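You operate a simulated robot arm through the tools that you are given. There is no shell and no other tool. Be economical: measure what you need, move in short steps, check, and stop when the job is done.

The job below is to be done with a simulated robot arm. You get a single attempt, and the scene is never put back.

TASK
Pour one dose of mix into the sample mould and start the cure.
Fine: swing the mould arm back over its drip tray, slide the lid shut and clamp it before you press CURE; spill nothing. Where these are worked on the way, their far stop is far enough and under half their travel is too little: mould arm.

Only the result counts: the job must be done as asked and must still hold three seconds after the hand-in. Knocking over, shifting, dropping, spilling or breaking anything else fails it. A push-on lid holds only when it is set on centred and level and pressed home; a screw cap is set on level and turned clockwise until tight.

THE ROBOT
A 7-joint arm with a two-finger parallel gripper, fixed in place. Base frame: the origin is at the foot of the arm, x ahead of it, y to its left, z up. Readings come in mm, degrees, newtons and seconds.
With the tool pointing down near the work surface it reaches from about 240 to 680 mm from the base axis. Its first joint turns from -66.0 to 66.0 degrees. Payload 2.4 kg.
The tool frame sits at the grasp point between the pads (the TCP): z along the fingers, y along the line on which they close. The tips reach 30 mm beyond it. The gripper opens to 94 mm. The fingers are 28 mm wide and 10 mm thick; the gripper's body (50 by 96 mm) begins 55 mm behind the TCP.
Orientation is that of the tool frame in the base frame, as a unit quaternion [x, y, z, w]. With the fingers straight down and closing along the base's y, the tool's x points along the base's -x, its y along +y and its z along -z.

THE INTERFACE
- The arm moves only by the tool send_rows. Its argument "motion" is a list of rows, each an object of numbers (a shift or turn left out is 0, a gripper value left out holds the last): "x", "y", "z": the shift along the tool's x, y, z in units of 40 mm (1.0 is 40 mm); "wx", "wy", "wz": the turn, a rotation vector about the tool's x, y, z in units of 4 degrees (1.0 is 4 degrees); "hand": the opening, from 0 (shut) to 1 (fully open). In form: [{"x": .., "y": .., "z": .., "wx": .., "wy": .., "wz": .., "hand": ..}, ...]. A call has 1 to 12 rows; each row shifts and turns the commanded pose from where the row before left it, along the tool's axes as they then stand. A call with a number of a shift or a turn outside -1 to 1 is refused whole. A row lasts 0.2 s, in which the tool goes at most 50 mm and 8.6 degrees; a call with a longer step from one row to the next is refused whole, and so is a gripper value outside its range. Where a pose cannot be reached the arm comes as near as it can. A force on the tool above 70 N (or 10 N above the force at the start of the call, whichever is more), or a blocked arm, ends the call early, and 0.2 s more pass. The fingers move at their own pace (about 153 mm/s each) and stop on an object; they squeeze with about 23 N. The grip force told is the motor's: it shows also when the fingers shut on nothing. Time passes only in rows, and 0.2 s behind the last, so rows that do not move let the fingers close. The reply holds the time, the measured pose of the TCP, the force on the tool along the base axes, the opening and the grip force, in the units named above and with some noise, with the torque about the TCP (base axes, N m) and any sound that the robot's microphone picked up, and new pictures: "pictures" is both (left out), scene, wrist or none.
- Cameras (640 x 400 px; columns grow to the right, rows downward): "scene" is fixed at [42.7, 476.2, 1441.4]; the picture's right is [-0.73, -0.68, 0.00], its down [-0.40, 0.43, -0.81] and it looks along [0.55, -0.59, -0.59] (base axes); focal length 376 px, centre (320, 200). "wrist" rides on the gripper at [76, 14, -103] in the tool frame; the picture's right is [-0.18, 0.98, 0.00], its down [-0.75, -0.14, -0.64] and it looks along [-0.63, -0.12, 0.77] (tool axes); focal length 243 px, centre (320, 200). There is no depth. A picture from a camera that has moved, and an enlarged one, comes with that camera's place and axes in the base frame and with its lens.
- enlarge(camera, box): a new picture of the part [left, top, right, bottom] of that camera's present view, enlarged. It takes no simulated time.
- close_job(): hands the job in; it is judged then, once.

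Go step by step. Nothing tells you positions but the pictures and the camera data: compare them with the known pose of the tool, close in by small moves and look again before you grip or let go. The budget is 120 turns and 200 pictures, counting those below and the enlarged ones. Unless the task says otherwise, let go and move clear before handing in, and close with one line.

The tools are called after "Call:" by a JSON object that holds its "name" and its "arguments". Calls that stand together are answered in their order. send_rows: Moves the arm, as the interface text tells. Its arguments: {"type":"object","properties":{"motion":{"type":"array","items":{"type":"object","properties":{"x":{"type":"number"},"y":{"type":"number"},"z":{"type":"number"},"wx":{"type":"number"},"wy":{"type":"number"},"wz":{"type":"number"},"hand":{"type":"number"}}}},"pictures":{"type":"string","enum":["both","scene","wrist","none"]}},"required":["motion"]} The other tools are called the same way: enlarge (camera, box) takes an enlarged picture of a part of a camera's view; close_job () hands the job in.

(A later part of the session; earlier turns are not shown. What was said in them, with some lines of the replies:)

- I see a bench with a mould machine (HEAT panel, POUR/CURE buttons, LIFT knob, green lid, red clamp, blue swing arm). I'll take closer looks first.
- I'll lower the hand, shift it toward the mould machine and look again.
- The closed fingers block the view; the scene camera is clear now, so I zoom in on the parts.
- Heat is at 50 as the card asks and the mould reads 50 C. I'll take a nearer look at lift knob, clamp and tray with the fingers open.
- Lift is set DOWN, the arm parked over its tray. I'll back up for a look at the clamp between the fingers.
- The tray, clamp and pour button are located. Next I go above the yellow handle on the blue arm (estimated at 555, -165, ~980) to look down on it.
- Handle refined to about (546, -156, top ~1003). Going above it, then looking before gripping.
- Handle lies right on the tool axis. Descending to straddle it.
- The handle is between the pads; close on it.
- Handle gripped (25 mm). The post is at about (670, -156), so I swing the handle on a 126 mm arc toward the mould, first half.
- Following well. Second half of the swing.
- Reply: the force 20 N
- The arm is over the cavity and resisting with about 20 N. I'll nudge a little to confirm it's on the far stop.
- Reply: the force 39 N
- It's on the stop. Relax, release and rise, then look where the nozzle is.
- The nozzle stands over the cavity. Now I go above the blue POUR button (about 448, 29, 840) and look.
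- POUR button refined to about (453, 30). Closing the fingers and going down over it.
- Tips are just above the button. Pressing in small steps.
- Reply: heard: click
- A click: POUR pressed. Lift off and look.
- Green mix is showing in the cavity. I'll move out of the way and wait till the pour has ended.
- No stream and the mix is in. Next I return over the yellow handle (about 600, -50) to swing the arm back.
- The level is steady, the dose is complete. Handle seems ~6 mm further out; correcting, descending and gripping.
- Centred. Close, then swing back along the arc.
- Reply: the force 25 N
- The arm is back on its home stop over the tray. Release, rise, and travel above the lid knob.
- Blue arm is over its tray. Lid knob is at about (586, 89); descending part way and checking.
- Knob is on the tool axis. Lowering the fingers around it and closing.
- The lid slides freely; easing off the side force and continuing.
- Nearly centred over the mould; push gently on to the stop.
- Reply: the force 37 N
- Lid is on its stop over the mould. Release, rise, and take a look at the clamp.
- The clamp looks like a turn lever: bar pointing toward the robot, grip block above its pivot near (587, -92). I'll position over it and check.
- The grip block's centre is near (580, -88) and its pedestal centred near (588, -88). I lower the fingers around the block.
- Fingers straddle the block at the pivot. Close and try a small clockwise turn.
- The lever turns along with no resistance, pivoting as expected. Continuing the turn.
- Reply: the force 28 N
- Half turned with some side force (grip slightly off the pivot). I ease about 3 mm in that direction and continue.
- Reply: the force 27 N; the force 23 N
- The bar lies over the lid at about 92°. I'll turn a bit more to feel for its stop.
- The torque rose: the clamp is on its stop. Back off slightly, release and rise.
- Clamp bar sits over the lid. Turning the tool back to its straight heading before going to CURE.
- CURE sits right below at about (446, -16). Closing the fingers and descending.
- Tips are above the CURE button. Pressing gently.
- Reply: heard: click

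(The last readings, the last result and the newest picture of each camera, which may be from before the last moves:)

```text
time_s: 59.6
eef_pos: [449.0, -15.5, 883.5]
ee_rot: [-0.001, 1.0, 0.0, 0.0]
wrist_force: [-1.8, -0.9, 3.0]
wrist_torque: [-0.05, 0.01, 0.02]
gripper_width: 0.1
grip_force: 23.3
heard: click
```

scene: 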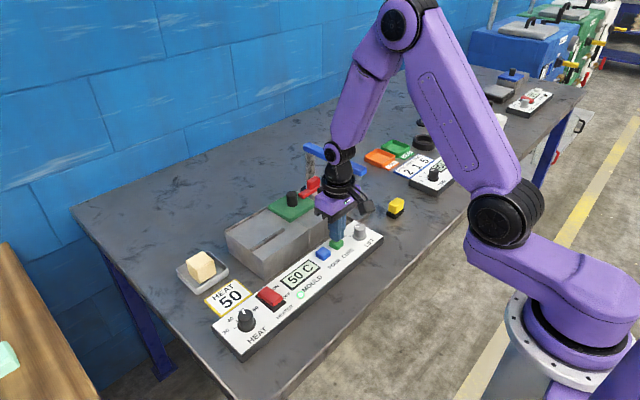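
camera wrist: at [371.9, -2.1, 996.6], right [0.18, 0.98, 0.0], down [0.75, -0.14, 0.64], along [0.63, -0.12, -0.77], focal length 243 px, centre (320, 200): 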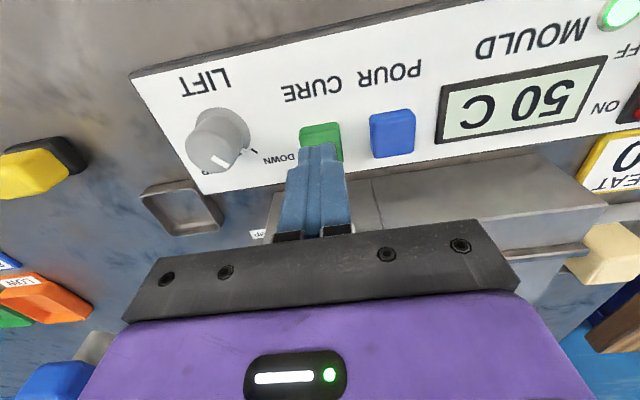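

Click heard. Rising clear and checking the result.

Call:
{"name": "send_rows", "arguments": {"motion": [{"z": -0.5}, {"z": -0.9}, {"z": -0.9}, {"z": -0.9, "x": 0.5}, {"z": -0.9, "x": 0.5}, {"hand": 0.8}, {}]}}

Call:
{"name": "enlarge", "arguments": {"camera": "scene", "box": [220, 140, 400, 320]}}

Call:
{"name": "enlarge", "arguments": {"camera": "scene", "box": [265, 210, 385, 290]}}

```text
time_s: 61.2
eef_pos: [410.1, -11.6, 1051.0]
ee_rot: [0.0, 1.0, 0.0, 0.001]
wrist_force: [0.0, 0.8, -0.4]
wrist_torque: [0.05, 0.03, 0.02]
gripper_width: 75.5
grip_force: 0.0
camera wrist: at [333.1, 3.0, 1152.3], right [0.18, 0.98, 0.0], down [0.75, -0.14, 0.64], along [0.63, -0.12, -0.77], focal length 243 px, centre (320, 200)
```

scene: 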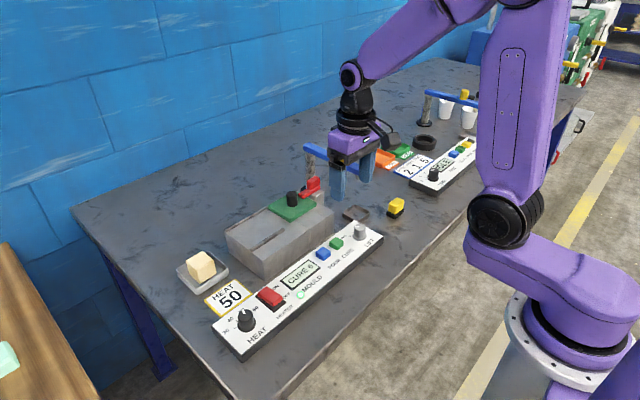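
wrist: 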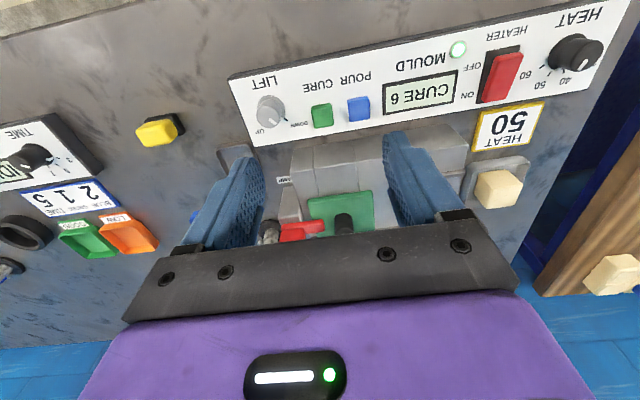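

```text
2.22 times, centred on (310, 230) of scene
camera zoom: at [42.7, 476.2, 1441.4], right [-0.73, -0.68, 0.0], down [-0.4, 0.43, -0.81], along [0.55, -0.59, -0.59], focal length 834 px, centre (342, 133)
```

zoom: 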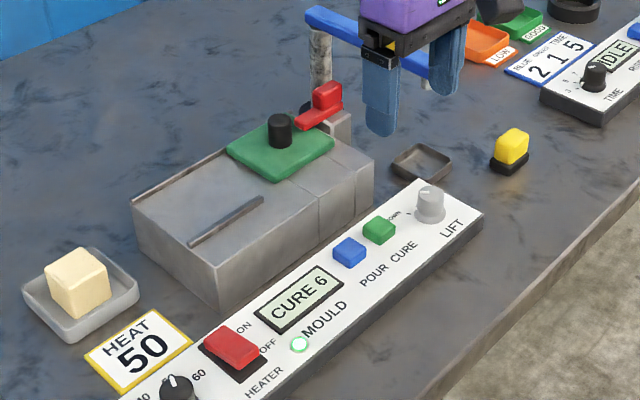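

```text
5.00 times, centred on (325, 250) of scene
camera zoom: at [42.7, 476.2, 1441.4], right [-0.73, -0.68, 0.0], down [-0.4, 0.43, -0.81], along [0.55, -0.59, -0.59], focal length 1878 px, centre (295, -50)
```

zoom: 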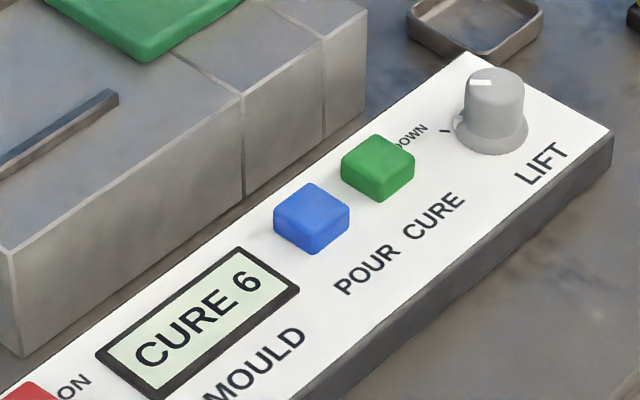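

The display reads "CURE 6" and is counting. The arm is over its tray, the lid is shut and clamped, and the hand is clear, so I'm handing in.

Call:
{"name": "close_job", "arguments": {}}

```text
The job is handed in.
```

I poured one dose of mix into the sample mould and started the cure, with no spill seen; before pressing CURE I swung the mould arm back over its drip tray, shut the lid and clamped it.
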